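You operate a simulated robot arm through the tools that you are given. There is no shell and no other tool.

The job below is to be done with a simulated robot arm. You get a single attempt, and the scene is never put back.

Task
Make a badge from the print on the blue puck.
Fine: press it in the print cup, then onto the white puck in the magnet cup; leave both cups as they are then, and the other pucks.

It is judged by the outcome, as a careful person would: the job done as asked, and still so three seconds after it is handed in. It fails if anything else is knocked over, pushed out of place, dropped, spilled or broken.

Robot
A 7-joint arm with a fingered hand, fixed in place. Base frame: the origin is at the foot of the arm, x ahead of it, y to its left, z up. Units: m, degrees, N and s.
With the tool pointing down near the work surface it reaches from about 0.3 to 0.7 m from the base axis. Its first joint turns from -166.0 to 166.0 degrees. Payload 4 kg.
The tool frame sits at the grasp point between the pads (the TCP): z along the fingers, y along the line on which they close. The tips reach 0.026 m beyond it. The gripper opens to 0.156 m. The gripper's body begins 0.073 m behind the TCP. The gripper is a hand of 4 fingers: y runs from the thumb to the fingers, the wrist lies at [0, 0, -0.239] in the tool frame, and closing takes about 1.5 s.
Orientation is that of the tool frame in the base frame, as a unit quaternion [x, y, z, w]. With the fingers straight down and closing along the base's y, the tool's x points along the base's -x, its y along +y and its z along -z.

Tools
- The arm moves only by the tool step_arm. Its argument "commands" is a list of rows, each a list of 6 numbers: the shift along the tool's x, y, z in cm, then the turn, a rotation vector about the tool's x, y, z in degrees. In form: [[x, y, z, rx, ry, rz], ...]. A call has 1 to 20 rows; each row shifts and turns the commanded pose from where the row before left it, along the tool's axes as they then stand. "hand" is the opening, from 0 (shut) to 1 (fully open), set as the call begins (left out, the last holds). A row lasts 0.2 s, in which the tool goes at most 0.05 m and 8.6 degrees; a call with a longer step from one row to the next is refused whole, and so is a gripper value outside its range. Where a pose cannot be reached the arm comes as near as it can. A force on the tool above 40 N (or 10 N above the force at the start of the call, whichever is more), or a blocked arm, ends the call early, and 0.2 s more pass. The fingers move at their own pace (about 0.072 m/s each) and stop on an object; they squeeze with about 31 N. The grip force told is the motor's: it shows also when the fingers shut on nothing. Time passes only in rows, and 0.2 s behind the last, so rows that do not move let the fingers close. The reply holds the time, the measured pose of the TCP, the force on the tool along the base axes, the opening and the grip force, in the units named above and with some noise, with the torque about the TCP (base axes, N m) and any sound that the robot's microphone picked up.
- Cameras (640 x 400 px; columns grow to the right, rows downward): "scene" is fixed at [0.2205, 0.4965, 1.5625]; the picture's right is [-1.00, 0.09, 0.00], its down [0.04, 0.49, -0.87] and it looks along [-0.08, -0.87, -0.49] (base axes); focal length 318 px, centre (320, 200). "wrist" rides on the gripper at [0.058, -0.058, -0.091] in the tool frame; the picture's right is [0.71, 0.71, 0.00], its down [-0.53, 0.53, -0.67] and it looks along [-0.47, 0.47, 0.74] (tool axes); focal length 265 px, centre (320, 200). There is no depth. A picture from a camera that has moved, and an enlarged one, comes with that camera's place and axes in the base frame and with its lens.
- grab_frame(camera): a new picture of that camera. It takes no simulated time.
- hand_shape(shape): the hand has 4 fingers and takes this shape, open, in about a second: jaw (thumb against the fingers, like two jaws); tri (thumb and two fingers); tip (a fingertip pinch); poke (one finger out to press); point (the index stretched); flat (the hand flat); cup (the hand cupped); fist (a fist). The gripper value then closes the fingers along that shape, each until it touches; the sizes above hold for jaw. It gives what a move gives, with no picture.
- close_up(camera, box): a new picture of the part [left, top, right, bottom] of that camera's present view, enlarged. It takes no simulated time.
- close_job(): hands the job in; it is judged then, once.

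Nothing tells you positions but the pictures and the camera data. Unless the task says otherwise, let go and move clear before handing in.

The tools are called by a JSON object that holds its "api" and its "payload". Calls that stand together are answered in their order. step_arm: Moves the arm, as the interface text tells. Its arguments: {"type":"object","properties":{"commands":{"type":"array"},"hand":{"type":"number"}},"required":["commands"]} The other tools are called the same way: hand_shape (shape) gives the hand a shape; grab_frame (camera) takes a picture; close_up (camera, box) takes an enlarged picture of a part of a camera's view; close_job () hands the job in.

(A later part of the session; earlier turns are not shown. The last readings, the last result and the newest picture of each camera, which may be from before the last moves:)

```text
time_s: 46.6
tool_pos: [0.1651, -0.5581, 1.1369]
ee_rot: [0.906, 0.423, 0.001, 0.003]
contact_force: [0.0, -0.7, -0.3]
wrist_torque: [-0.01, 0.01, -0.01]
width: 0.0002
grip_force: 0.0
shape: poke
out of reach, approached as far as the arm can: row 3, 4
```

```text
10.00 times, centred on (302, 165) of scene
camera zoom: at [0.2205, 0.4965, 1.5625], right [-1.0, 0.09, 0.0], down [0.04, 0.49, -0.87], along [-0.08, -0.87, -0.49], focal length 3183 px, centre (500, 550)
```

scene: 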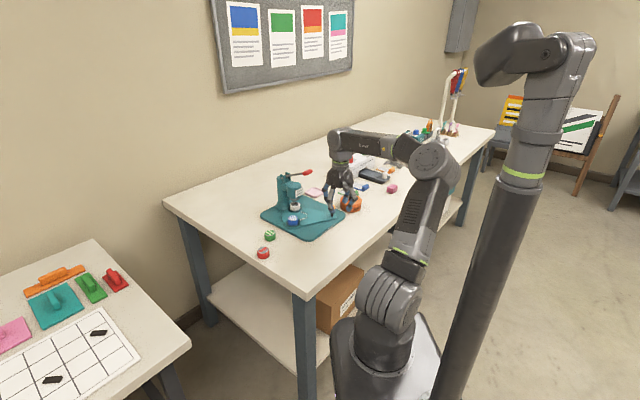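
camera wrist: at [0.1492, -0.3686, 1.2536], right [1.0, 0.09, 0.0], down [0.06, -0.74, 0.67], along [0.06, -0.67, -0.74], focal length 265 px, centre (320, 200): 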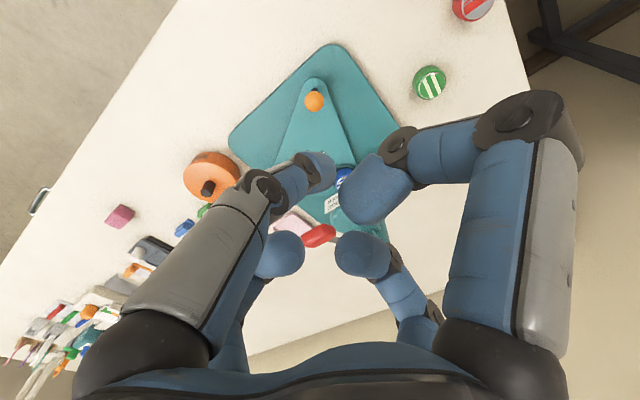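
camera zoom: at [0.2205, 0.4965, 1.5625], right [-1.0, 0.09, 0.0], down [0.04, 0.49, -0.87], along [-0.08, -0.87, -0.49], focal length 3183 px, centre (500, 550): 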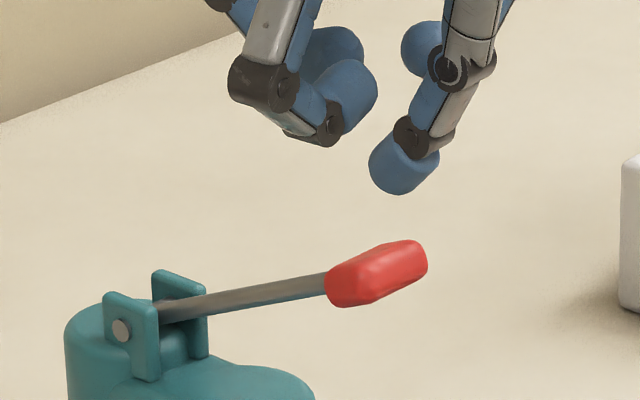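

The vertical tool can't quite reach that far at this height. I'll tilt the hand 25° so the fingertip reaches outward while the wrist stays closer to the base.

{"api": "step_arm", "payload": {"commands": [[0, 0, 0, -6.88, -4.7, 0], [0, 0, 0, -6.88, -4.7, 0], [0, 0, 0, -6.88, -4.7, 0], [0, 0, 0, 0, 0, 0]]}}

{"api": "grab_frame", "payload": {"camera": "wrist"}}

{"api": "close_up", "payload": {"camera": "scene", "box": [260, 130, 356, 190]}}

```text
time_s: 47.6
tool_pos: [0.1649, -0.5588, 1.1361]
ee_rot: [0.884, 0.412, -0.035, 0.217]
contact_force: [1.1, -0.2, -0.1]
wrist_torque: [-0.03, -0.01, 0.02]
width: 0.0002
grip_force: 0.1
shape: poke
```

```text
taken
camera wrist: at [0.1499, -0.4471, 1.1832], right [0.99, 0.1, 0.08], down [-0.03, -0.4, 0.92], along [0.13, -0.91, -0.39], focal length 265 px, centre (320, 200)
```

wrist: 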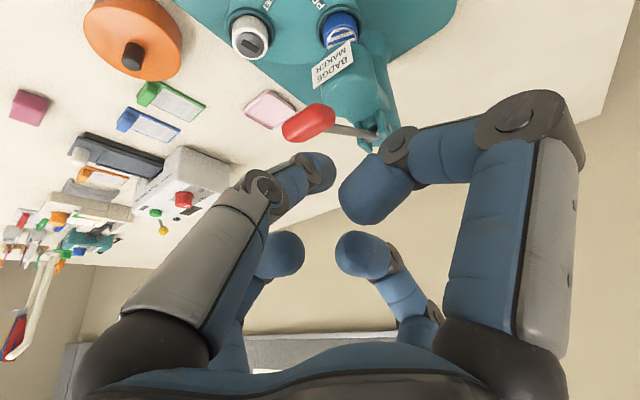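

```text
6.67 times, centred on (308, 160) of scene
camera zoom: at [0.2205, 0.4965, 1.5625], right [-1.0, 0.09, 0.0], down [0.04, 0.49, -0.87], along [-0.08, -0.87, -0.49], focal length 2122 px, centre (400, 467)
```

zoom: 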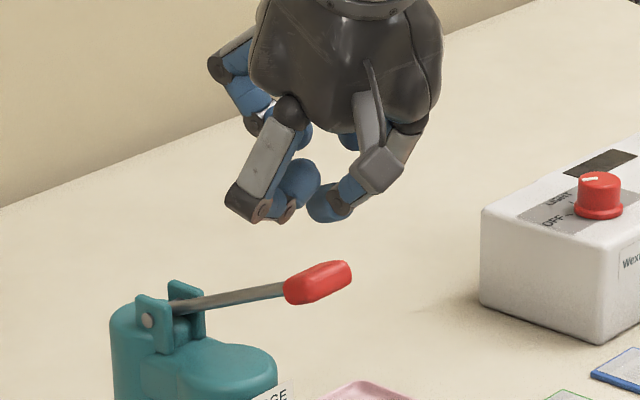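

With two wrist views the handle centre is well fixed at (0.167, -0.599, 1.056). I'll bring the fingertip to about 2 cm above it and check.

{"api": "step_arm", "payload": {"commands": [[-1.06, 0.59, 1.52, 0, 0, 0], [-1.07, 0.59, 1.52, 0, 0, 0], [0, 0, 0, 0, 0, 0]]}}

{"api": "close_up", "payload": {"camera": "wrist", "box": [240, 80, 400, 200]}}

{"api": "close_up", "payload": {"camera": "scene", "box": [270, 145, 334, 185]}}

```text
time_s: 48.4
tool_pos: [0.1638, -0.5936, 1.1164]
ee_rot: [0.885, 0.411, -0.034, 0.216]
contact_force: [0.0, 0.1, 0.5]
wrist_torque: [0.01, 0.0, 0.02]
width: 0.0001
grip_force: 0.0
shape: poke
```

```text
3.33 times, centred on (320, 140) of wrist
camera zoom: at [0.1483, -0.4825, 1.1638], right [0.99, 0.1, 0.08], down [-0.03, -0.4, 0.92], along [0.13, -0.91, -0.39], focal length 885 px, centre (320, 400)
```

zoom: 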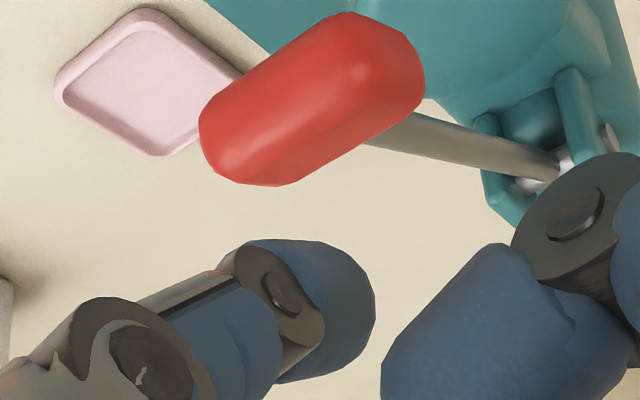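

```text
10.00 times, centred on (302, 165) of scene
camera zoom: at [0.2205, 0.4965, 1.5625], right [-1.0, 0.09, 0.0], down [0.04, 0.49, -0.87], along [-0.08, -0.87, -0.49], focal length 3183 px, centre (500, 550)
```

zoom: 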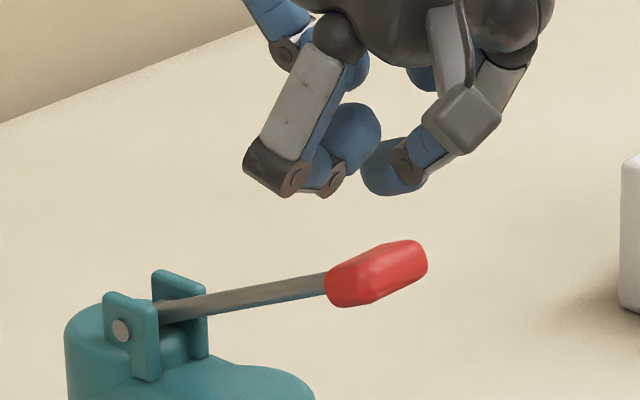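

The fingertip is right above the handle in both views. Descending to touch.

{"api": "step_arm", "payload": {"commands": [[0.12, -0.175, 0.453, 0, 0, 0], [0.12, -0.175, 0.453, 0, 0, 0], [0.12, -0.175, 0.453, 0, 0, 0], [0.08, -0.115, 0.3, 0, 0, 0], [0, 0, 0, 0, 0, 0]]}}

{"api": "close_up", "payload": {"camera": "scene", "box": [270, 150, 334, 190]}}

{"api": "close_up", "payload": {"camera": "wrist", "box": [240, 80, 400, 200]}}

```text
time_s: 49.6
tool_pos: [0.1633, -0.5932, 1.1004]
ee_rot: [0.885, 0.412, -0.035, 0.215]
contact_force: [0.1, 0.0, -0.2]
wrist_torque: [-0.04, 0.04, 0.01]
width: 0.0003
grip_force: 0.1
shape: poke
```

```text
10.00 times, centred on (302, 170) of scene
camera zoom: at [0.2205, 0.4965, 1.5625], right [-1.0, 0.09, 0.0], down [0.04, 0.49, -0.87], along [-0.08, -0.87, -0.49], focal length 3183 px, centre (500, 500)
```

zoom: 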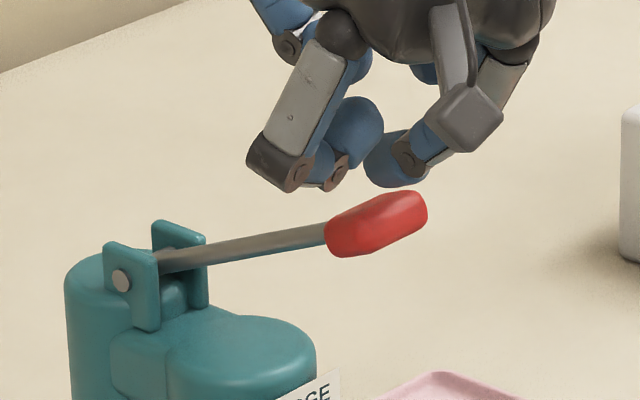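

```text
3.33 times, centred on (320, 140) of wrist
camera zoom: at [0.1477, -0.4815, 1.1471], right [0.99, 0.1, 0.08], down [-0.03, -0.4, 0.92], along [0.13, -0.91, -0.39], focal length 885 px, centre (320, 400)
```

zoom: 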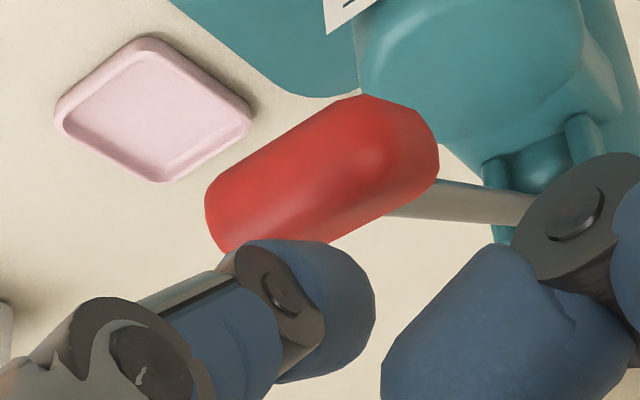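

Fingertip is just above the handle's top. Starting to press down along the lever's arc in small steps.

{"api": "step_arm", "payload": {"commands": [[0.07, -0.105, 0.272, 0, 0, 0], [0.07, -0.105, 0.272, 0, 0, 0], [0.127, -0.345, 0.385, 0, 0, 0], [0.127, -0.345, 0.385, 0, 0, 0], [0, 0, 0, 0, 0, 0]]}}

{"api": "close_up", "payload": {"camera": "scene", "box": [270, 155, 334, 195]}}

{"api": "close_up", "payload": {"camera": "wrist", "box": [240, 80, 400, 200]}}

```text
time_s: 50.8
tool_pos: [0.1595, -0.5913, 1.0838]
ee_rot: [0.885, 0.412, -0.036, 0.216]
contact_force: [-0.5, -0.4, -0.2]
wrist_torque: [-0.04, 0.0, 0.01]
width: 0.0
grip_force: 0.1
shape: poke
```

```text
10.00 times, centred on (302, 175) of scene
camera zoom: at [0.2205, 0.4965, 1.5625], right [-1.0, 0.09, 0.0], down [0.04, 0.49, -0.87], along [-0.08, -0.87, -0.49], focal length 3183 px, centre (500, 450)
```

zoom: 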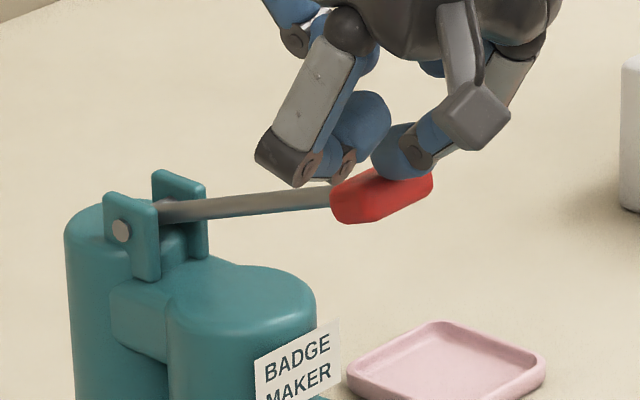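

```text
3.33 times, centred on (320, 140) of wrist
camera zoom: at [0.1454, -0.4798, 1.1306], right [0.99, 0.1, 0.08], down [-0.03, -0.4, 0.92], along [0.13, -0.91, -0.39], focal length 885 px, centre (320, 400)
```

zoom: 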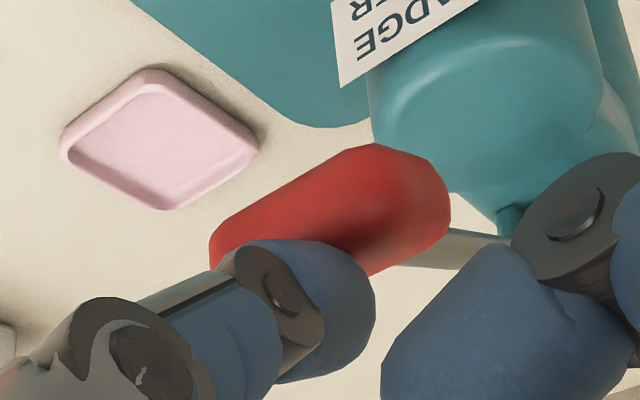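

The lever follows with almost no force. Continuing down the arc.

{"api": "step_arm", "payload": {"commands": [[0.127, -0.345, 0.385, 0, 0, 0], [0.127, -0.345, 0.385, 0, 0, 0], [0.127, -0.345, 0.385, 0, 0, 0], [0.131, -0.274, 0.449, 0, 0, 0], [0.131, -0.274, 0.449, 0, 0, 0], [0, 0, 0, 0, 0, 0]]}}

{"api": "close_up", "payload": {"camera": "scene", "box": [262, 160, 342, 210]}}

{"api": "close_up", "payload": {"camera": "wrist", "box": [240, 80, 400, 200]}}

```text
time_s: 52.2
tool_pos: [0.1565, -0.5862, 1.0586]
ee_rot: [0.884, 0.413, -0.035, 0.216]
contact_force: [1.4, 0.1, 0.6]
wrist_torque: [-0.01, -0.04, 0.0]
width: 0.0001
grip_force: 0.0
shape: poke
```

```text
8.00 times, centred on (302, 185) of scene
camera zoom: at [0.2205, 0.4965, 1.5625], right [-1.0, 0.09, 0.0], down [0.04, 0.49, -0.87], along [-0.08, -0.87, -0.49], focal length 2546 px, centre (464, 320)
```

zoom: 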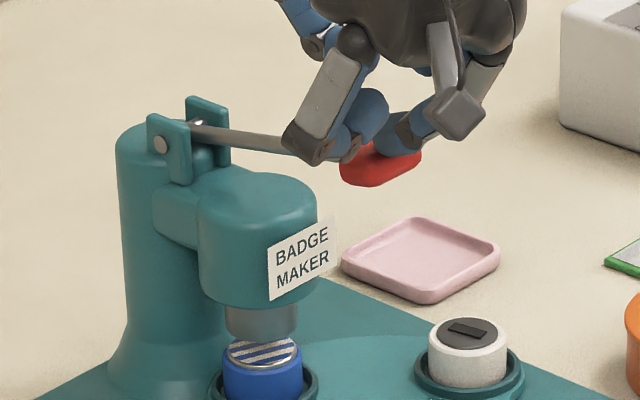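

```text
3.33 times, centred on (320, 140) of wrist
camera zoom: at [0.1405, -0.4741, 1.1055], right [0.99, 0.1, 0.08], down [-0.03, -0.4, 0.92], along [0.13, -0.91, -0.39], focal length 885 px, centre (320, 400)
```

zoom: 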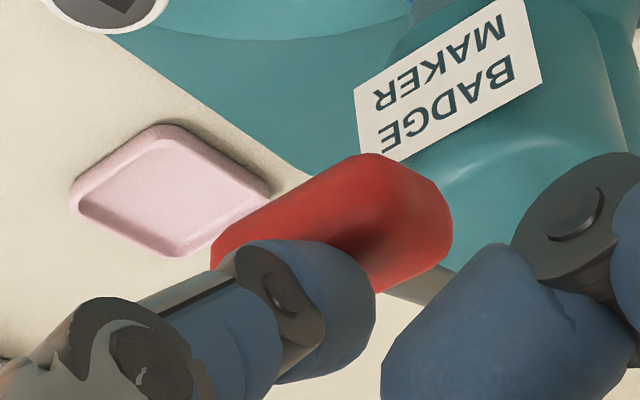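

The ram has come down close to the print. Pressing on until it resists.

{"api": "step_arm", "payload": {"commands": [[0.131, -0.274, 0.449, 0, 0, 0], [0.131, -0.274, 0.449, 0, 0, 0], [0, 0, 0, 0, 0, 0]]}}

{"api": "close_up", "payload": {"camera": "scene", "box": [262, 160, 342, 210]}}

```text
time_s: 53.0
tool_pos: [0.1535, -0.5844, 1.0477]
ee_rot: [0.885, 0.411, -0.035, 0.216]
contact_force: [-0.9, -0.4, 1.9]
wrist_torque: [-0.02, -0.02, -0.02]
width: 0.0
grip_force: 0.0
shape: poke
```

```text
8.00 times, centred on (302, 185) of scene
camera zoom: at [0.2205, 0.4965, 1.5625], right [-1.0, 0.09, 0.0], down [0.04, 0.49, -0.87], along [-0.08, -0.87, -0.49], focal length 2546 px, centre (464, 320)
```

zoom: 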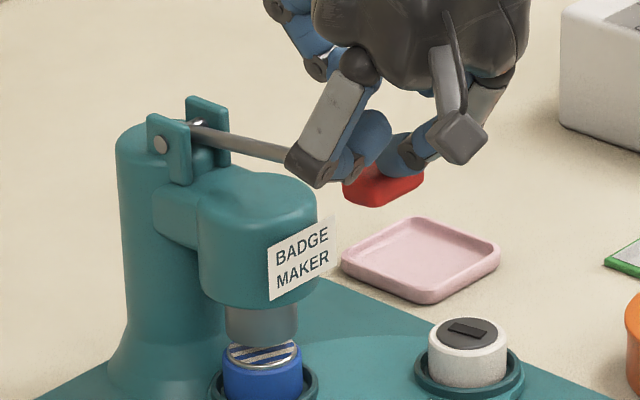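

{"api": "step_arm", "payload": {"commands": [[0.131, -0.274, 0.449, 0, 0, 0], [0.108, -0.176, 0.4, 0, 0, 0], [0.108, -0.176, 0.4, 0, 0, 0], [0, 0, 0, 0, 0, 0]]}}

{"api": "close_up", "payload": {"camera": "scene", "box": [262, 165, 342, 215]}}

{"api": "close_up", "payload": {"camera": "wrist", "box": [240, 80, 400, 200]}}

```text
time_s: 54.0
tool_pos: [0.1537, -0.5832, 1.0317]
ee_rot: [0.884, 0.413, -0.035, 0.216]
contact_force: [-0.7, 0.2, 2.8]
wrist_torque: [0.0, -0.02, -0.02]
width: 0.0002
grip_force: 0.0
shape: poke
```

```text
8.00 times, centred on (302, 190) of scene
camera zoom: at [0.2205, 0.4965, 1.5625], right [-1.0, 0.09, 0.0], down [0.04, 0.49, -0.87], along [-0.08, -0.87, -0.49], focal length 2546 px, centre (464, 280)
```

zoom: 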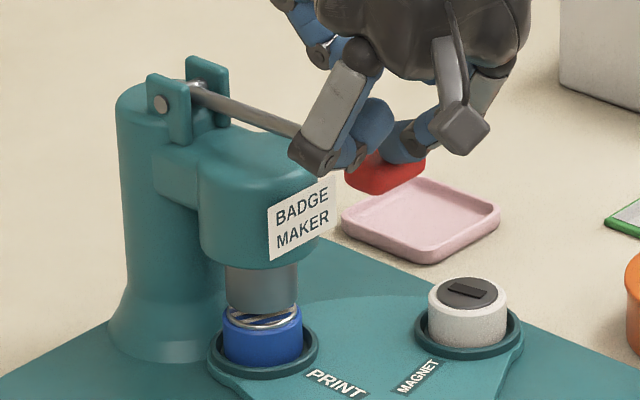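

```text
3.33 times, centred on (320, 140) of wrist
camera zoom: at [0.1386, -0.4733, 1.0805], right [0.99, 0.1, 0.08], down [-0.03, -0.4, 0.92], along [0.13, -0.91, -0.39], focal length 885 px, centre (320, 400)
```

zoom: 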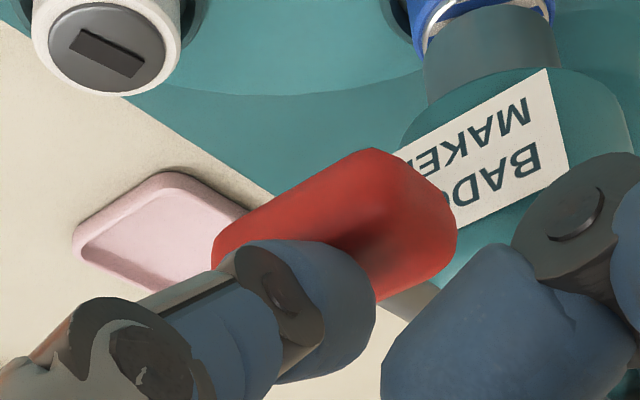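

Still moving freely (≈3 N). Continuing the press.

{"api": "step_arm", "payload": {"commands": [[0.108, -0.176, 0.4, 0, 0, 0], [0.105, -0.119, 0.42, 0, 0, 0], [0.105, -0.119, 0.42, 0, 0, 0], [0, 0, 0, 0, 0, 0]]}}

{"api": "close_up", "payload": {"camera": "scene", "box": [262, 165, 342, 215]}}

{"api": "close_up", "payload": {"camera": "wrist", "box": [240, 80, 400, 200]}}

```text
time_s: 55.0
tool_pos: [0.1543, -0.5846, 1.0188]
ee_rot: [0.885, 0.411, -0.036, 0.215]
contact_force: [-0.4, 0.9, 2.9]
wrist_torque: [-0.03, -0.01, -0.03]
width: 0.0
grip_force: 0.0
shape: poke
```

```text
8.00 times, centred on (302, 190) of scene
camera zoom: at [0.2205, 0.4965, 1.5625], right [-1.0, 0.09, 0.0], down [0.04, 0.49, -0.87], along [-0.08, -0.87, -0.49], focal length 2546 px, centre (464, 280)
```

zoom: 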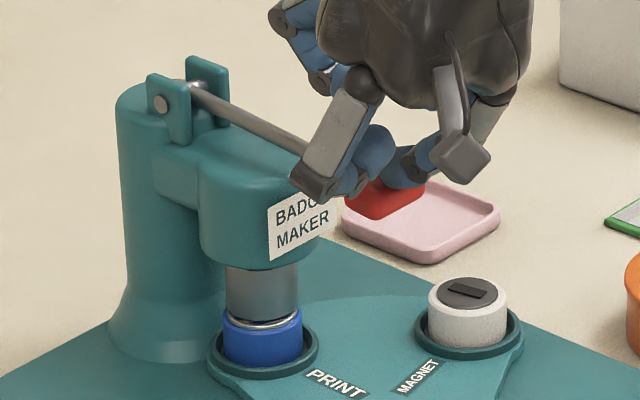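

```text
3.33 times, centred on (320, 140) of wrist
camera zoom: at [0.1383, -0.4735, 1.0668], right [0.99, 0.1, 0.08], down [-0.03, -0.4, 0.92], along [0.13, -0.91, -0.39], focal length 885 px, centre (320, 400)
```

zoom: 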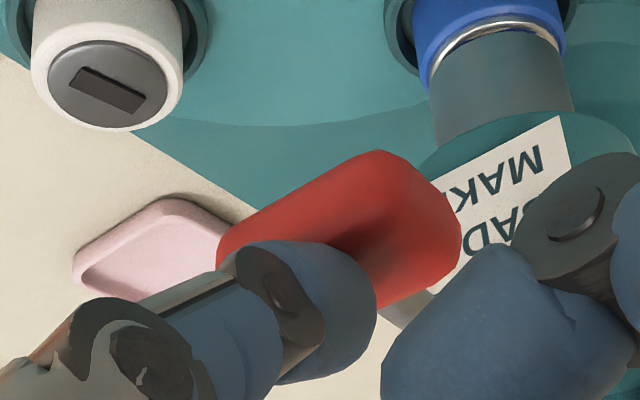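

The ram is reaching the print's surface. Pressing further, watching force.

{"api": "step_arm", "payload": {"commands": [[0.105, -0.119, 0.42, 0, 0, 0], [0.105, -0.119, 0.42, 0, 0, 0], [0, 0, 0, 0, 0, 0]]}}

{"api": "close_up", "payload": {"camera": "scene", "box": [262, 165, 342, 215]}}

```text
time_s: 55.8
tool_pos: [0.1546, -0.5841, 1.0115]
ee_rot: [0.884, 0.413, -0.036, 0.216]
contact_force: [-1.2, 0.7, 2.2]
wrist_torque: [-0.03, -0.01, -0.04]
width: 0.0
grip_force: 0.1
shape: poke
```

```text
8.00 times, centred on (302, 190) of scene
camera zoom: at [0.2205, 0.4965, 1.5625], right [-1.0, 0.09, 0.0], down [0.04, 0.49, -0.87], along [-0.08, -0.87, -0.49], focal length 2546 px, centre (464, 280)
```

zoom: 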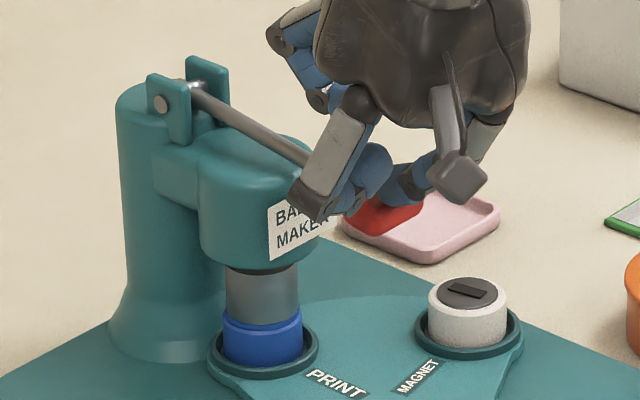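

The ram now covers the print. Continuing in small steps until firm resistance or a click.

{"api": "step_arm", "payload": {"commands": [[0.105, -0.119, 0.42, 0, 0, 0], [0, 0, 0, 0, 0, 0]]}}

{"api": "step_arm", "payload": {"commands": [[0.105, -0.1, 0.42, 0, 0, 0], [0, 0, 0, 0, 0, 0]]}}

{"api": "close_up", "payload": {"camera": "scene", "box": [262, 165, 342, 215]}}

{"api": "grab_frame", "payload": {"camera": "wrist"}}

```text
time_s: 56.4
tool_pos: [0.1564, -0.5849, 1.006]
ee_rot: [0.884, 0.413, -0.035, 0.217]
contact_force: [-1.9, 0.2, 2.7]
wrist_torque: [-0.05, -0.01, -0.01]
width: 0.0
grip_force: 0.2
shape: poke
```

```text
time_s: 57.0
tool_pos: [0.1557, -0.5842, 1.0041]
ee_rot: [0.885, 0.411, -0.035, 0.218]
contact_force: [-9.6, 8.6, 25.2]
wrist_torque: [0.0, 0.04, 0.0]
width: 0.0
grip_force: 0.1
shape: poke
```

```text
8.00 times, centred on (302, 190) of scene
camera zoom: at [0.2205, 0.4965, 1.5625], right [-1.0, 0.09, 0.0], down [0.04, 0.49, -0.87], along [-0.08, -0.87, -0.49], focal length 2546 px, centre (464, 280)
```

zoom: 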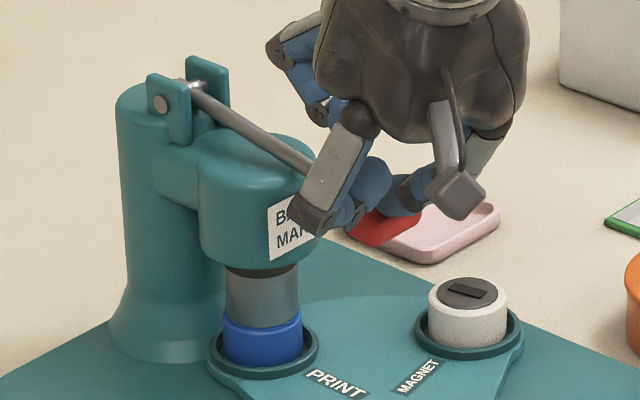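

```text
taken
camera wrist: at [0.1402, -0.4735, 1.0498], right [0.99, 0.1, 0.08], down [-0.03, -0.4, 0.92], along [0.13, -0.91, -0.39], focal length 265 px, centre (320, 200)
```

wrist: 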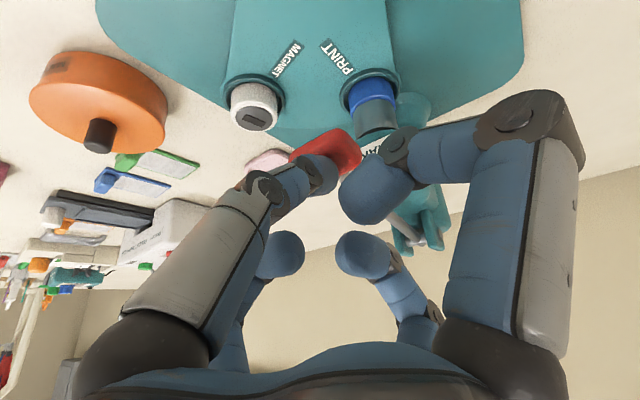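

Firm resistance (≈25 N up) – the die has bottomed on the print. I'll press slightly more and hold briefly.

{"api": "step_arm", "payload": {"commands": [[0.03, -0.03, 0.12, 0, 0, 0], [0, 0, 0, 0, 0, 0], [0, 0, 0, 0, 0, 0], [0, 0, 0, 0, 0, 0]]}}

{"api": "close_up", "payload": {"camera": "scene", "box": [278, 185, 318, 215]}}

```text
time_s: 58.0
tool_pos: [0.1558, -0.5856, 1.0013]
ee_rot: [0.885, 0.412, -0.035, 0.216]
contact_force: [-14.9, 5.9, 28.6]
wrist_torque: [-0.13, 0.05, -0.11]
width: 0.0
grip_force: 0.0
shape: poke
```

```text
13.33 times, centred on (298, 200) of scene
camera zoom: at [0.2205, 0.4965, 1.5625], right [-1.0, 0.09, 0.0], down [0.04, 0.49, -0.87], along [-0.08, -0.87, -0.49], focal length 4244 px, centre (613, 200)
```

zoom: 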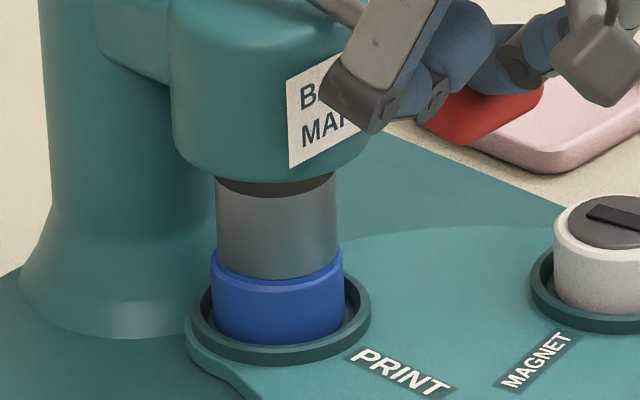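

The die is fully down around the print. Now I'll ease up and see whether the lever returns on its own.

{"api": "step_arm", "payload": {"commands": [[-0.1, 0.12, -0.42, 0, 0, 0], [-0.12, 0.17, -0.453, 0, 0, 0], [-0.12, 0.17, -0.453, 0, 0, 0], [-0.12, 0.17, -0.453, 0, 0, 0], [0, 0, 0, 0, 0, 0]]}}

{"api": "close_up", "payload": {"camera": "scene", "box": [262, 160, 342, 210]}}

{"api": "grab_frame", "payload": {"camera": "wrist"}}

```text
time_s: 59.2
tool_pos: [0.155, -0.5849, 1.0193]
ee_rot: [0.885, 0.411, -0.034, 0.215]
contact_force: [0.3, 1.5, 3.0]
wrist_torque: [0.02, -0.02, 0.01]
width: 0.0
grip_force: 0.1
shape: poke
```

```text
8.00 times, centred on (302, 185) of scene
camera zoom: at [0.2205, 0.4965, 1.5625], right [-1.0, 0.09, 0.0], down [0.04, 0.49, -0.87], along [-0.08, -0.87, -0.49], focal length 2546 px, centre (464, 320)
```

zoom: 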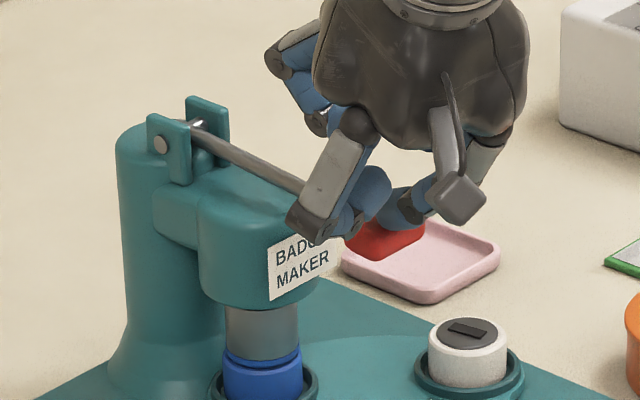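

```text
taken
camera wrist: at [0.1401, -0.4731, 1.0666], right [0.99, 0.1, 0.08], down [-0.03, -0.4, 0.92], along [0.13, -0.91, -0.39], focal length 265 px, centre (320, 200)
```

wrist: 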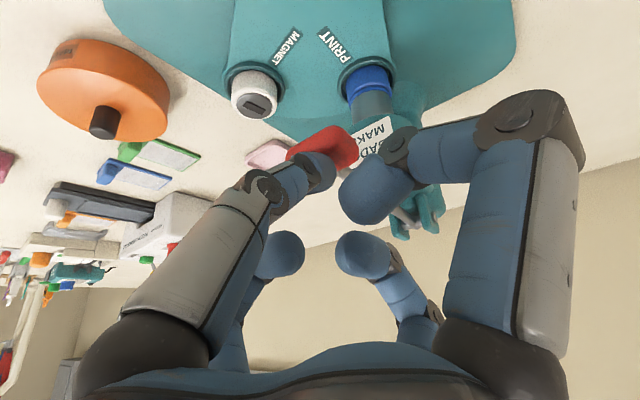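

The lever is sprung and follows the finger up. I'll ride it gently back to the top rather than letting it snap.

{"api": "step_arm", "payload": {"commands": [[-0.143, 0.209, -0.544, 0, 0, 0], [-0.143, 0.209, -0.544, 0, 0, 0], [-0.143, 0.209, -0.544, 0, 0, 0], [-0.143, 0.209, -0.544, 0, 0, 0], [-0.149, 0.339, -0.492, 0, 0, 0], [-0.149, 0.339, -0.492, 0, 0, 0], [-0.149, 0.339, -0.492, 0, 0, 0], [-0.149, 0.339, -0.492, 0, 0, 0], [-0.149, 0.339, -0.492, 0, 0, 0], [-0.149, 0.339, -0.492, 0, 0, 0], [-0.149, 0.339, -0.492, 0, 0, 0], [-0.149, 0.339, -0.492, 0, 0, 0], [-0.143, 0.209, -0.544, 0, 0, 0], [0, 0, 0, 0, 0, 0]]}}

{"api": "close_up", "payload": {"camera": "scene", "box": [262, 160, 342, 210]}}

{"api": "close_up", "payload": {"camera": "scene", "box": [278, 190, 318, 220]}}

```text
time_s: 62.2
tool_pos: [0.1636, -0.5932, 1.0987]
ee_rot: [0.885, 0.412, -0.036, 0.217]
contact_force: [-0.3, 0.3, -1.1]
wrist_torque: [-0.01, -0.01, -0.01]
width: 0.0
grip_force: 0.1
shape: poke
```

```text
8.00 times, centred on (302, 185) of scene
camera zoom: at [0.2205, 0.4965, 1.5625], right [-1.0, 0.09, 0.0], down [0.04, 0.49, -0.87], along [-0.08, -0.87, -0.49], focal length 2546 px, centre (464, 320)
```

zoom: 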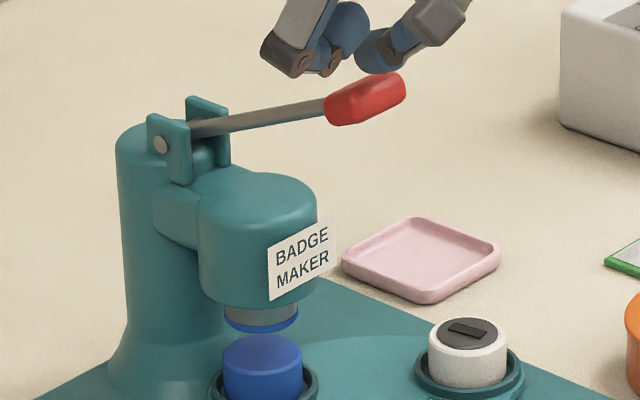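

```text
13.33 times, centred on (298, 205) of scene
camera zoom: at [0.2205, 0.4965, 1.5625], right [-1.0, 0.09, 0.0], down [0.04, 0.49, -0.87], along [-0.08, -0.87, -0.49], focal length 4244 px, centre (613, 133)
```

zoom: 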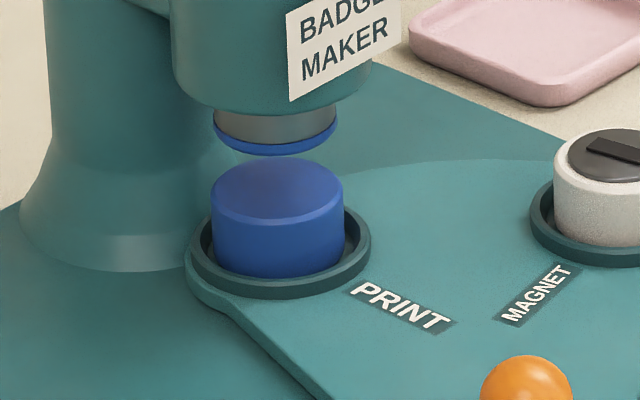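

The print is now held on the die (blue film on the ram) and the blue puck is bare. Next I swing the plate back: retreat up and away, level the hand, and return to jaw shape.

{"api": "step_arm", "payload": {"commands": [[-0.36, 0.52, -1.36, 0, 0, 0], [-0.36, 0.52, -1.36, 0, 0, 0], [2.1, -1.7, -1.2, 0, 0, 0], [2.1, -1.7, -1.2, 0, 0, 0], [2.1, -1.7, -1.2, 0, 0, 0], [0, 0, 0, 6.88, 4.7, 0], [0, 0, 0, 6.88, 4.7, 0], [0, 0, 0, 6.88, 4.7, 0], [0, 0, 0, 0, 0, 0]]}}

{"api": "hand_shape", "payload": {"shape": "jaw"}}

{"api": "step_arm", "payload": {"commands": [[0, 0, 0, 0, 0, 0], [0, 0, 0, 0, 0, 0], [0, 0, 0, 0, 0, 0]], "hand": 0.38}}

{"api": "grab_frame", "payload": {"camera": "wrist"}}

{"api": "close_up", "payload": {"camera": "scene", "box": [262, 165, 358, 225]}}

```text
time_s: 64.2
tool_pos: [0.1616, -0.5045, 1.1263]
ee_rot: [0.906, 0.422, 0.001, 0.002]
contact_force: [0.6, 0.0, 0.5]
wrist_torque: [0.01, 0.05, 0.0]
width: 0.0
grip_force: 0.1
shape: poke
```

```text
time_s: 65.1
tool_pos: [0.1638, -0.504, 1.1265]
ee_rot: [0.906, 0.423, 0.0, 0.003]
contact_force: [-0.1, 0.5, 0.2]
wrist_torque: [0.02, 0.01, 0.0]
width: 0.1557
grip_force: 0.1
shape: jaw
```

```text
time_s: 65.9
tool_pos: [0.1626, -0.5039, 1.1272]
ee_rot: [0.906, 0.423, 0.0, 0.003]
contact_force: [0.1, -0.1, 0.1]
wrist_torque: [0.02, 0.0, 0.02]
width: 0.0595
grip_force: 0.0
shape: jaw
```

```text
taken
camera wrist: at [0.1556, -0.4225, 1.2164], right [1.0, 0.09, 0.0], down [0.06, -0.74, 0.67], along [0.06, -0.67, -0.74], focal length 265 px, centre (320, 200)
```

wrist: 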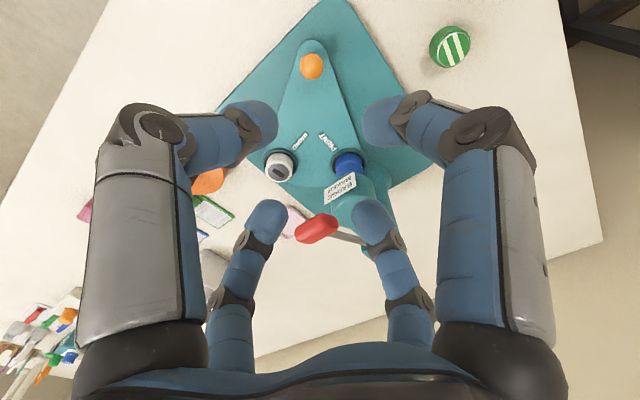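

```text
6.67 times, centred on (310, 195) of scene
camera zoom: at [0.2205, 0.4965, 1.5625], right [-1.0, 0.09, 0.0], down [0.04, 0.49, -0.87], along [-0.08, -0.87, -0.49], focal length 2122 px, centre (387, 233)
```

zoom: 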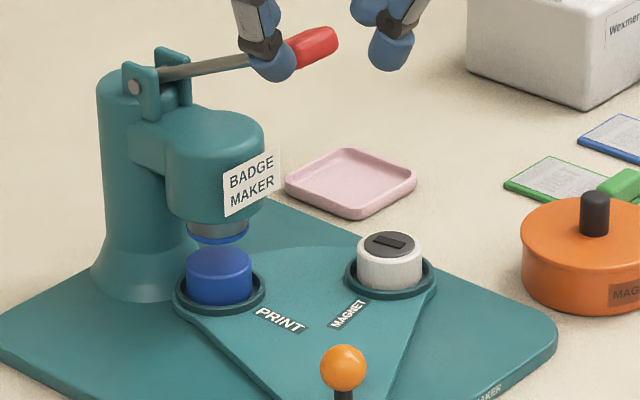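

The knob is now at ≈(0.153, -0.511). I'll back off in +y, descend, and slide over it at low height as before.

{"api": "step_arm", "payload": {"commands": [[1.76, -2.1, 0, 0, 0, 0], [1.76, -2.1, 0, 0, 0, 0], [0, 0, 3.3, 0, 0, 0], [0, 0, 3.3, 0, 0, 0], [0, 0, 3.3, 0, 0, 0], [0, 0, 3.3, 0, 0, 0], [0, 0, 3.2, 0, 0, 0], [-2.33, 1.955, 0, 0, 0, 0], [-2.33, 1.955, 0, 0, 0, 0], [0, 0, 0, 0, 0, 0]]}}

{"api": "grab_frame", "payload": {"camera": "wrist"}}

{"api": "close_up", "payload": {"camera": "scene", "box": [262, 165, 358, 225]}}

```text
time_s: 68.1
tool_pos: [0.1525, -0.5111, 0.9657]
ee_rot: [0.906, 0.423, 0.0, 0.003]
contact_force: [0.1, -0.1, 0.3]
wrist_torque: [0.01, -0.03, -0.01]
width: 0.0598
grip_force: 0.1
shape: jaw
```

```text
taken
camera wrist: at [0.1455, -0.4299, 1.0545], right [1.0, 0.09, 0.0], down [0.06, -0.74, 0.67], along [0.06, -0.67, -0.74], focal length 265 px, centre (320, 200)
```

wrist: 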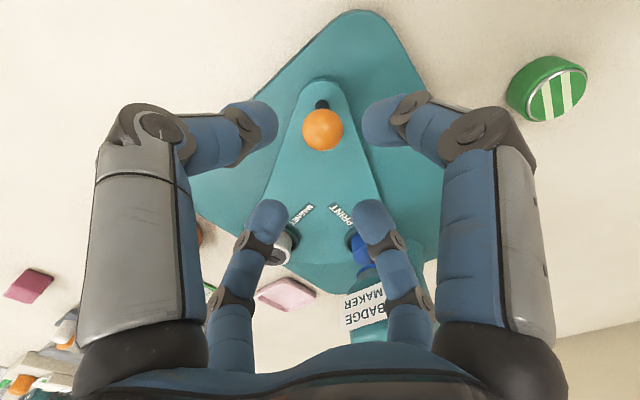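

```text
6.67 times, centred on (310, 195) of scene
camera zoom: at [0.2205, 0.4965, 1.5625], right [-1.0, 0.09, 0.0], down [0.04, 0.49, -0.87], along [-0.08, -0.87, -0.49], focal length 2122 px, centre (387, 233)
```

zoom: 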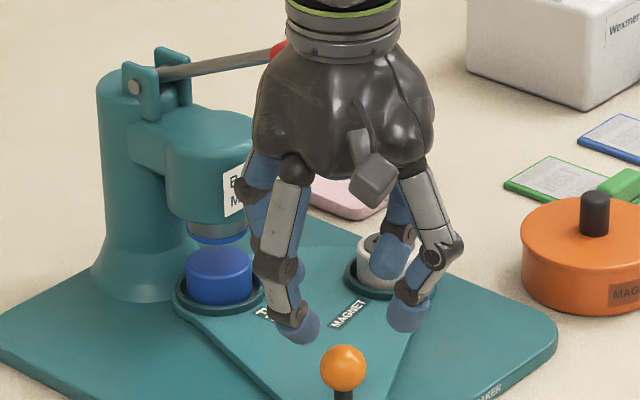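

Well centred. Descend and cage the ball.

{"api": "step_arm", "payload": {"commands": [[0.15, 0, 1.7, 0, 0, 0], [0, 0, 1.7, 0, 0, 0], [0, 0, 1.5, 0, 0, 0], [0, 0, 0, 0, 0, 0]]}}

{"api": "step_arm", "payload": {"commands": [[0, 0, 0, 0, 0, 0], [0, 0, 0, 0, 0, 0], [0, 0, 0, 0, 0, 0], [0, 0, 0, 0, 0, 0]], "hand": 0.15}}

{"api": "grab_frame", "payload": {"camera": "wrist"}}

{"api": "close_up", "payload": {"camera": "scene", "box": [262, 170, 358, 230]}}

```text
time_s: 69.1
tool_pos: [0.1555, -0.5107, 0.9131]
ee_rot: [0.906, 0.423, 0.0, 0.002]
contact_force: [-1.2, -0.4, 0.2]
wrist_torque: [-0.01, -0.03, 0.02]
width: 0.0595
grip_force: 0.1
shape: jaw
```

```text
time_s: 70.1
tool_pos: [0.1547, -0.5118, 0.9125]
ee_rot: [0.906, 0.422, 0.0, 0.002]
contact_force: [-1.0, -0.6, -0.9]
wrist_torque: [0.01, -0.02, 0.02]
width: 0.0236
grip_force: 0.0
shape: jaw
```

```text
taken
camera wrist: at [0.1481, -0.429, 1.0032], right [1.0, 0.09, 0.0], down [0.06, -0.74, 0.67], along [0.06, -0.67, -0.74], focal length 265 px, centre (320, 200)
```

wrist: 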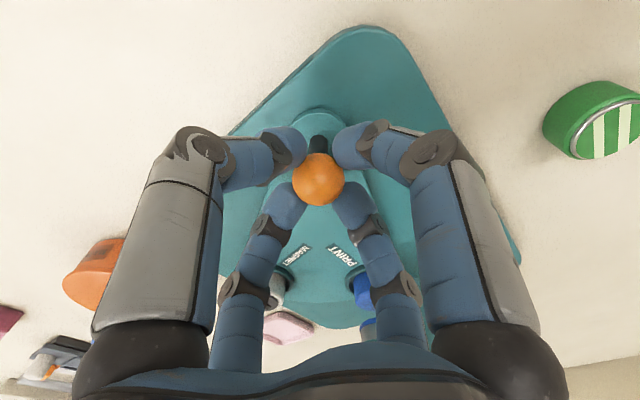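

```text
6.67 times, centred on (310, 200) of scene
camera zoom: at [0.2205, 0.4965, 1.5625], right [-1.0, 0.09, 0.0], down [0.04, 0.49, -0.87], along [-0.08, -0.87, -0.49], focal length 2122 px, centre (387, 200)
```

zoom: 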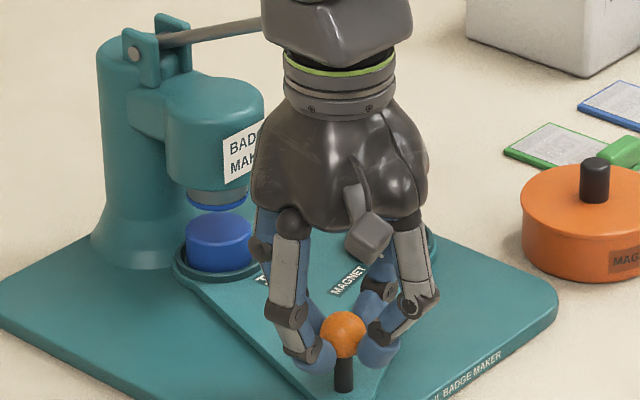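

Caged. Now swinging back along the reversed arc, first half.

{"api": "step_arm", "payload": {"commands": [[-0.462, -0.421, 0, 0, 0, 0], [-0.488, -0.389, 0, 0, 0, 0], [-0.515, -0.354, 0, 0, 0, 0], [-0.538, -0.318, 0, 0, 0, 0], [-0.558, -0.28, 0, 0, 0, 0], [-0.577, -0.241, 0, 0, 0, 0], [-0.592, -0.201, 0, 0, 0, 0], [-0.604, -0.159, 0, 0, 0, 0], [-0.614, -0.117, 0, 0, 0, 0], [-0.62, -0.075, 0, 0, 0, 0], [0, 0, 0, 0, 0, 0]]}}

{"api": "grab_frame", "payload": {"camera": "wrist"}}

{"api": "close_up", "payload": {"camera": "scene", "box": [262, 170, 358, 230]}}

```text
time_s: 72.5
tool_pos: [0.1005, -0.5381, 0.9138]
ee_rot: [0.906, 0.423, -0.001, 0.003]
contact_force: [-1.2, 0.6, -1.7]
wrist_torque: [-0.03, 0.01, 0.02]
width: 0.0236
grip_force: 0.0
shape: jaw
```

```text
taken
camera wrist: at [0.0922, -0.4554, 1.004], right [1.0, 0.09, 0.0], down [0.06, -0.74, 0.67], along [0.06, -0.67, -0.74], focal length 265 px, centre (320, 200)
```

wrist: 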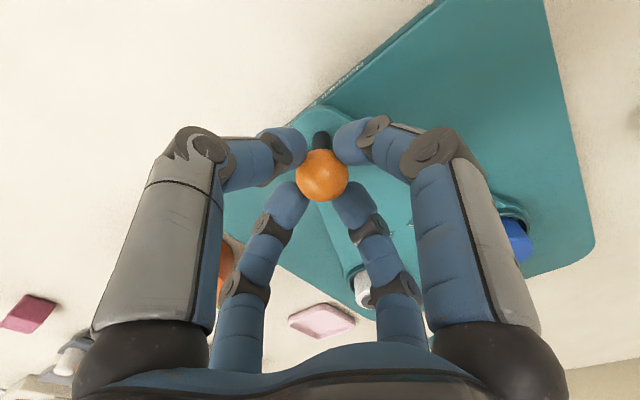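

```text
6.67 times, centred on (310, 200) of scene
camera zoom: at [0.2205, 0.4965, 1.5625], right [-1.0, 0.09, 0.0], down [0.04, 0.49, -0.87], along [-0.08, -0.87, -0.49], focal length 2122 px, centre (387, 200)
```

zoom: 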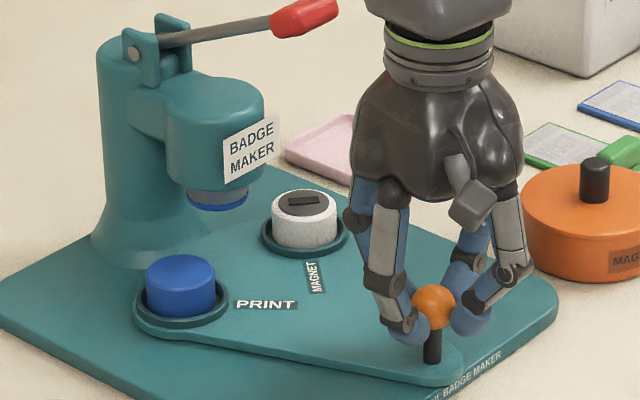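

Swing is fine; second half, watching for the stop near the end.

{"api": "step_arm", "payload": {"commands": [[-0.623, -0.032, 0, 0, 0, 0], [-0.625, 0.011, 0, 0, 0, 0], [-0.622, 0.054, 0, 0, 0, 0], [-0.617, 0.097, 0, 0, 0, 0], [-0.609, 0.139, 0, 0, 0, 0], [-0.598, 0.181, 0, 0, 0, 0], [-0.583, 0.222, 0, 0, 0, 0], [-0.568, 0.261, 0, 0, 0, 0], [-0.548, 0.299, 0, 0, 0, 0], [0, 0, 0, 0, 0, 0]]}}

{"api": "grab_frame", "payload": {"camera": "wrist"}}

{"api": "close_up", "payload": {"camera": "scene", "box": [262, 170, 358, 230]}}

```text
time_s: 74.7
tool_pos: [0.075, -0.5873, 0.9149]
ee_rot: [0.906, 0.423, 0.001, 0.003]
contact_force: [-1.8, 0.0, -0.2]
wrist_torque: [0.01, 0.01, 0.01]
width: 0.0234
grip_force: 0.0
shape: jaw
```

```text
taken
camera wrist: at [0.067, -0.5054, 1.0039], right [1.0, 0.09, 0.0], down [0.06, -0.74, 0.67], along [0.06, -0.67, -0.74], focal length 265 px, centre (320, 200)
```

wrist: 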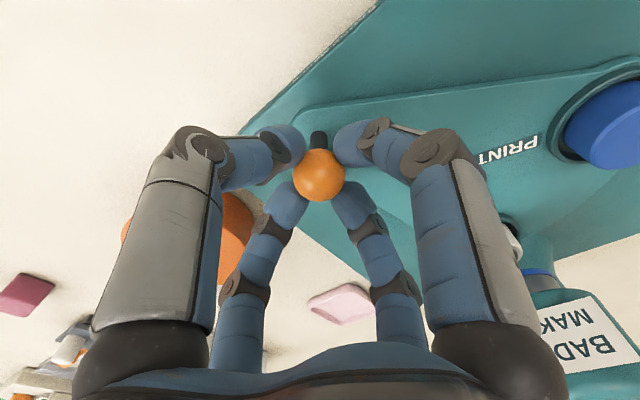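

```text
6.67 times, centred on (310, 200) of scene
camera zoom: at [0.2205, 0.4965, 1.5625], right [-1.0, 0.09, 0.0], down [0.04, 0.49, -0.87], along [-0.08, -0.87, -0.49], focal length 2122 px, centre (387, 200)
```

zoom: 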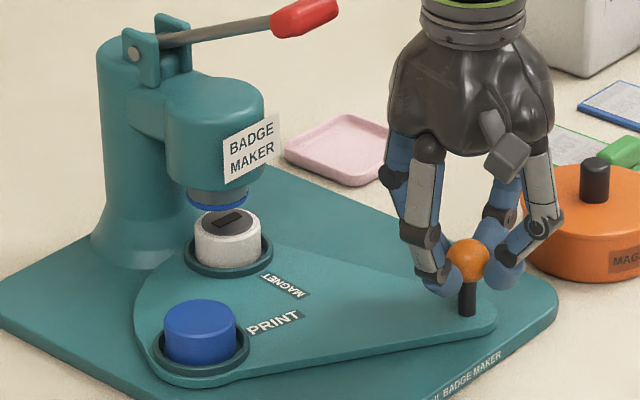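

The white puck is approaching the die. Final step plus a small nudge toward the stop.

{"api": "step_arm", "payload": {"commands": [[-0.526, 0.337, 0, 0, 0, 0], [-0.165, 0.114, 0, 0, 0, 0], [0, 0, 0, 0, 0, 0]]}}

{"api": "close_up", "payload": {"camera": "scene", "box": [278, 190, 318, 220]}}

{"api": "grab_frame", "payload": {"camera": "wrist"}}

```text
time_s: 75.5
tool_pos: [0.0728, -0.5953, 0.9132]
ee_rot: [0.906, 0.424, 0.001, 0.003]
contact_force: [-0.8, 0.8, -0.3]
wrist_torque: [0.02, 0.03, -0.01]
width: 0.0234
grip_force: 0.0
shape: jaw
```

```text
13.33 times, centred on (298, 205) of scene
camera zoom: at [0.2205, 0.4965, 1.5625], right [-1.0, 0.09, 0.0], down [0.04, 0.49, -0.87], along [-0.08, -0.87, -0.49], focal length 4244 px, centre (613, 133)
```

zoom: 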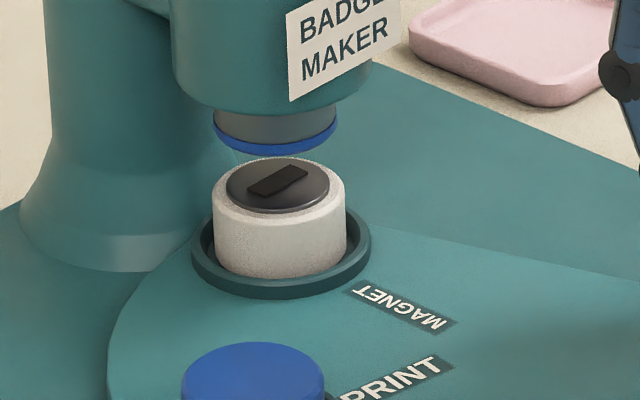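

```text
taken
camera wrist: at [0.0659, -0.5129, 1.0036], right [1.0, 0.09, 0.0], down [0.06, -0.74, 0.67], along [0.06, -0.67, -0.74], focal length 265 px, centre (320, 200)
```

wrist: 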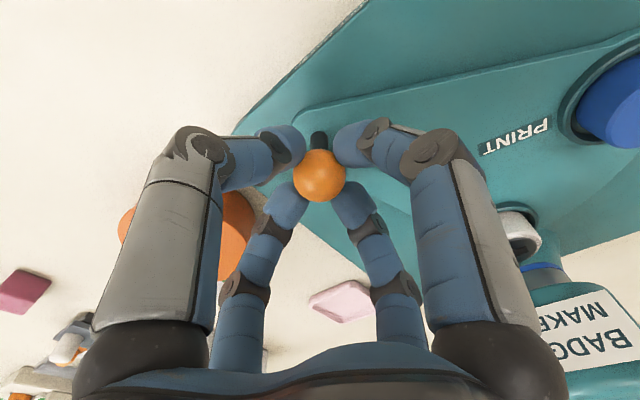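

The white puck is back at its original spot under the die. One more nudge to confirm it's at the stop.

{"api": "step_arm", "payload": {"commands": [[-0.165, 0.114, 0, 0, 0, 0], [-0.165, 0.114, 0, 0, 0, 0], [0, 0, 0, 0, 0, 0]]}}

{"api": "close_up", "payload": {"camera": "scene", "box": [278, 190, 318, 220]}}

```text
time_s: 76.3
tool_pos: [0.0722, -0.5977, 0.9139]
ee_rot: [0.906, 0.422, 0.0, 0.002]
contact_force: [-0.1, 4.1, -0.5]
wrist_torque: [0.03, -0.03, -0.02]
width: 0.0237
grip_force: 0.0
shape: jaw
```

```text
13.33 times, centred on (298, 205) of scene
camera zoom: at [0.2205, 0.4965, 1.5625], right [-1.0, 0.09, 0.0], down [0.04, 0.49, -0.87], along [-0.08, -0.87, -0.49], focal length 4244 px, centre (613, 133)
```

zoom: 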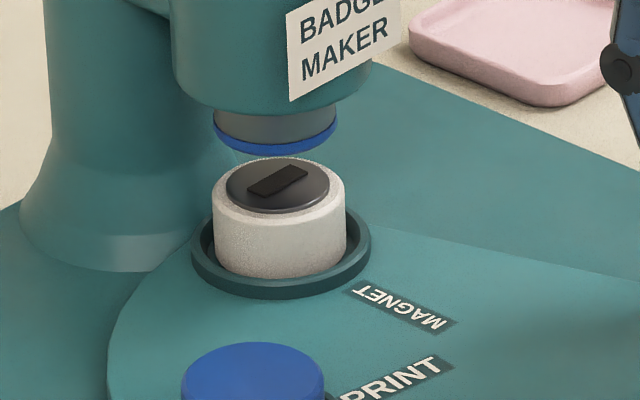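

At the stop (≈4 N, no further motion). Backing off, opening, and retreating upward on the open side.

{"api": "step_arm", "payload": {"commands": [[0.3, -0.2, 0, 0, 0, 0], [0, 0, 0, 0, 0, 0]]}}

{"api": "step_arm", "payload": {"commands": [[0, 0, 0, 0, 0, 0], [0, 0, 0, 0, 0, 0], [0, 0, -1, 0, 0, 0], [0, 0, -2, 0, 0, 0], [0, 0, -2, 0, 0, 0], [2.04, -1.7, -1, 0, 0, 0], [2.04, -1.7, -1, 0, 0, 0], [2.04, -1.7, -1, 0, 0, 0], [0, 0, -4, 0, 0, 0], [0, 0, -4, 0, 0, 0], [0, 0, -4, 0, 0, 0], [0, 0, 0, 0, 0, 0]], "hand": 0.36}}

{"api": "hand_shape", "payload": {"shape": "poke"}}

{"api": "close_up", "payload": {"camera": "scene", "box": [262, 160, 358, 220]}}

{"api": "grab_frame", "payload": {"camera": "wrist"}}

```text
time_s: 76.9
tool_pos: [0.0734, -0.5955, 0.9147]
ee_rot: [0.906, 0.423, 0.0, 0.003]
contact_force: [-1.0, 0.4, -0.5]
wrist_torque: [0.0, 0.03, 0.04]
width: 0.0233
grip_force: 0.0
shape: jaw
```

```text
time_s: 79.5
tool_pos: [0.0736, -0.5135, 1.1147]
ee_rot: [0.906, 0.423, 0.0, 0.003]
contact_force: [-0.2, 0.7, 0.0]
wrist_torque: [-0.02, 0.0, 0.01]
width: 0.0558
grip_force: 0.1
shape: jaw
```

```text
time_s: 80.4
tool_pos: [0.0745, -0.515, 1.1149]
ee_rot: [0.907, 0.422, 0.0, 0.003]
contact_force: [-1.5, -1.2, 0.0]
wrist_torque: [0.02, 0.02, -0.03]
width: 0.0001
grip_force: 0.0
shape: poke
```

```text
6.67 times, centred on (310, 190) of scene
camera zoom: at [0.2205, 0.4965, 1.5625], right [-1.0, 0.09, 0.0], down [0.04, 0.49, -0.87], along [-0.08, -0.87, -0.49], focal length 2122 px, centre (387, 267)
```

zoom: 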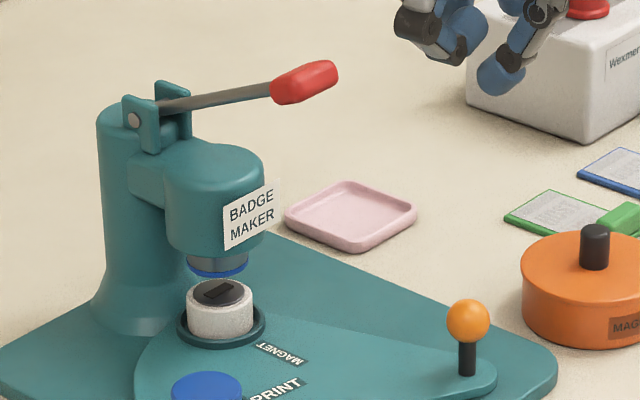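

```text
taken
camera wrist: at [0.0666, -0.4329, 1.204], right [1.0, 0.09, 0.0], down [0.06, -0.74, 0.67], along [0.06, -0.67, -0.74], focal length 265 px, centre (320, 200)
```

wrist: 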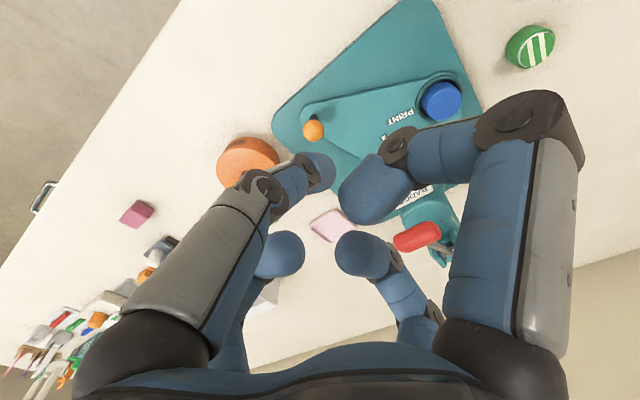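

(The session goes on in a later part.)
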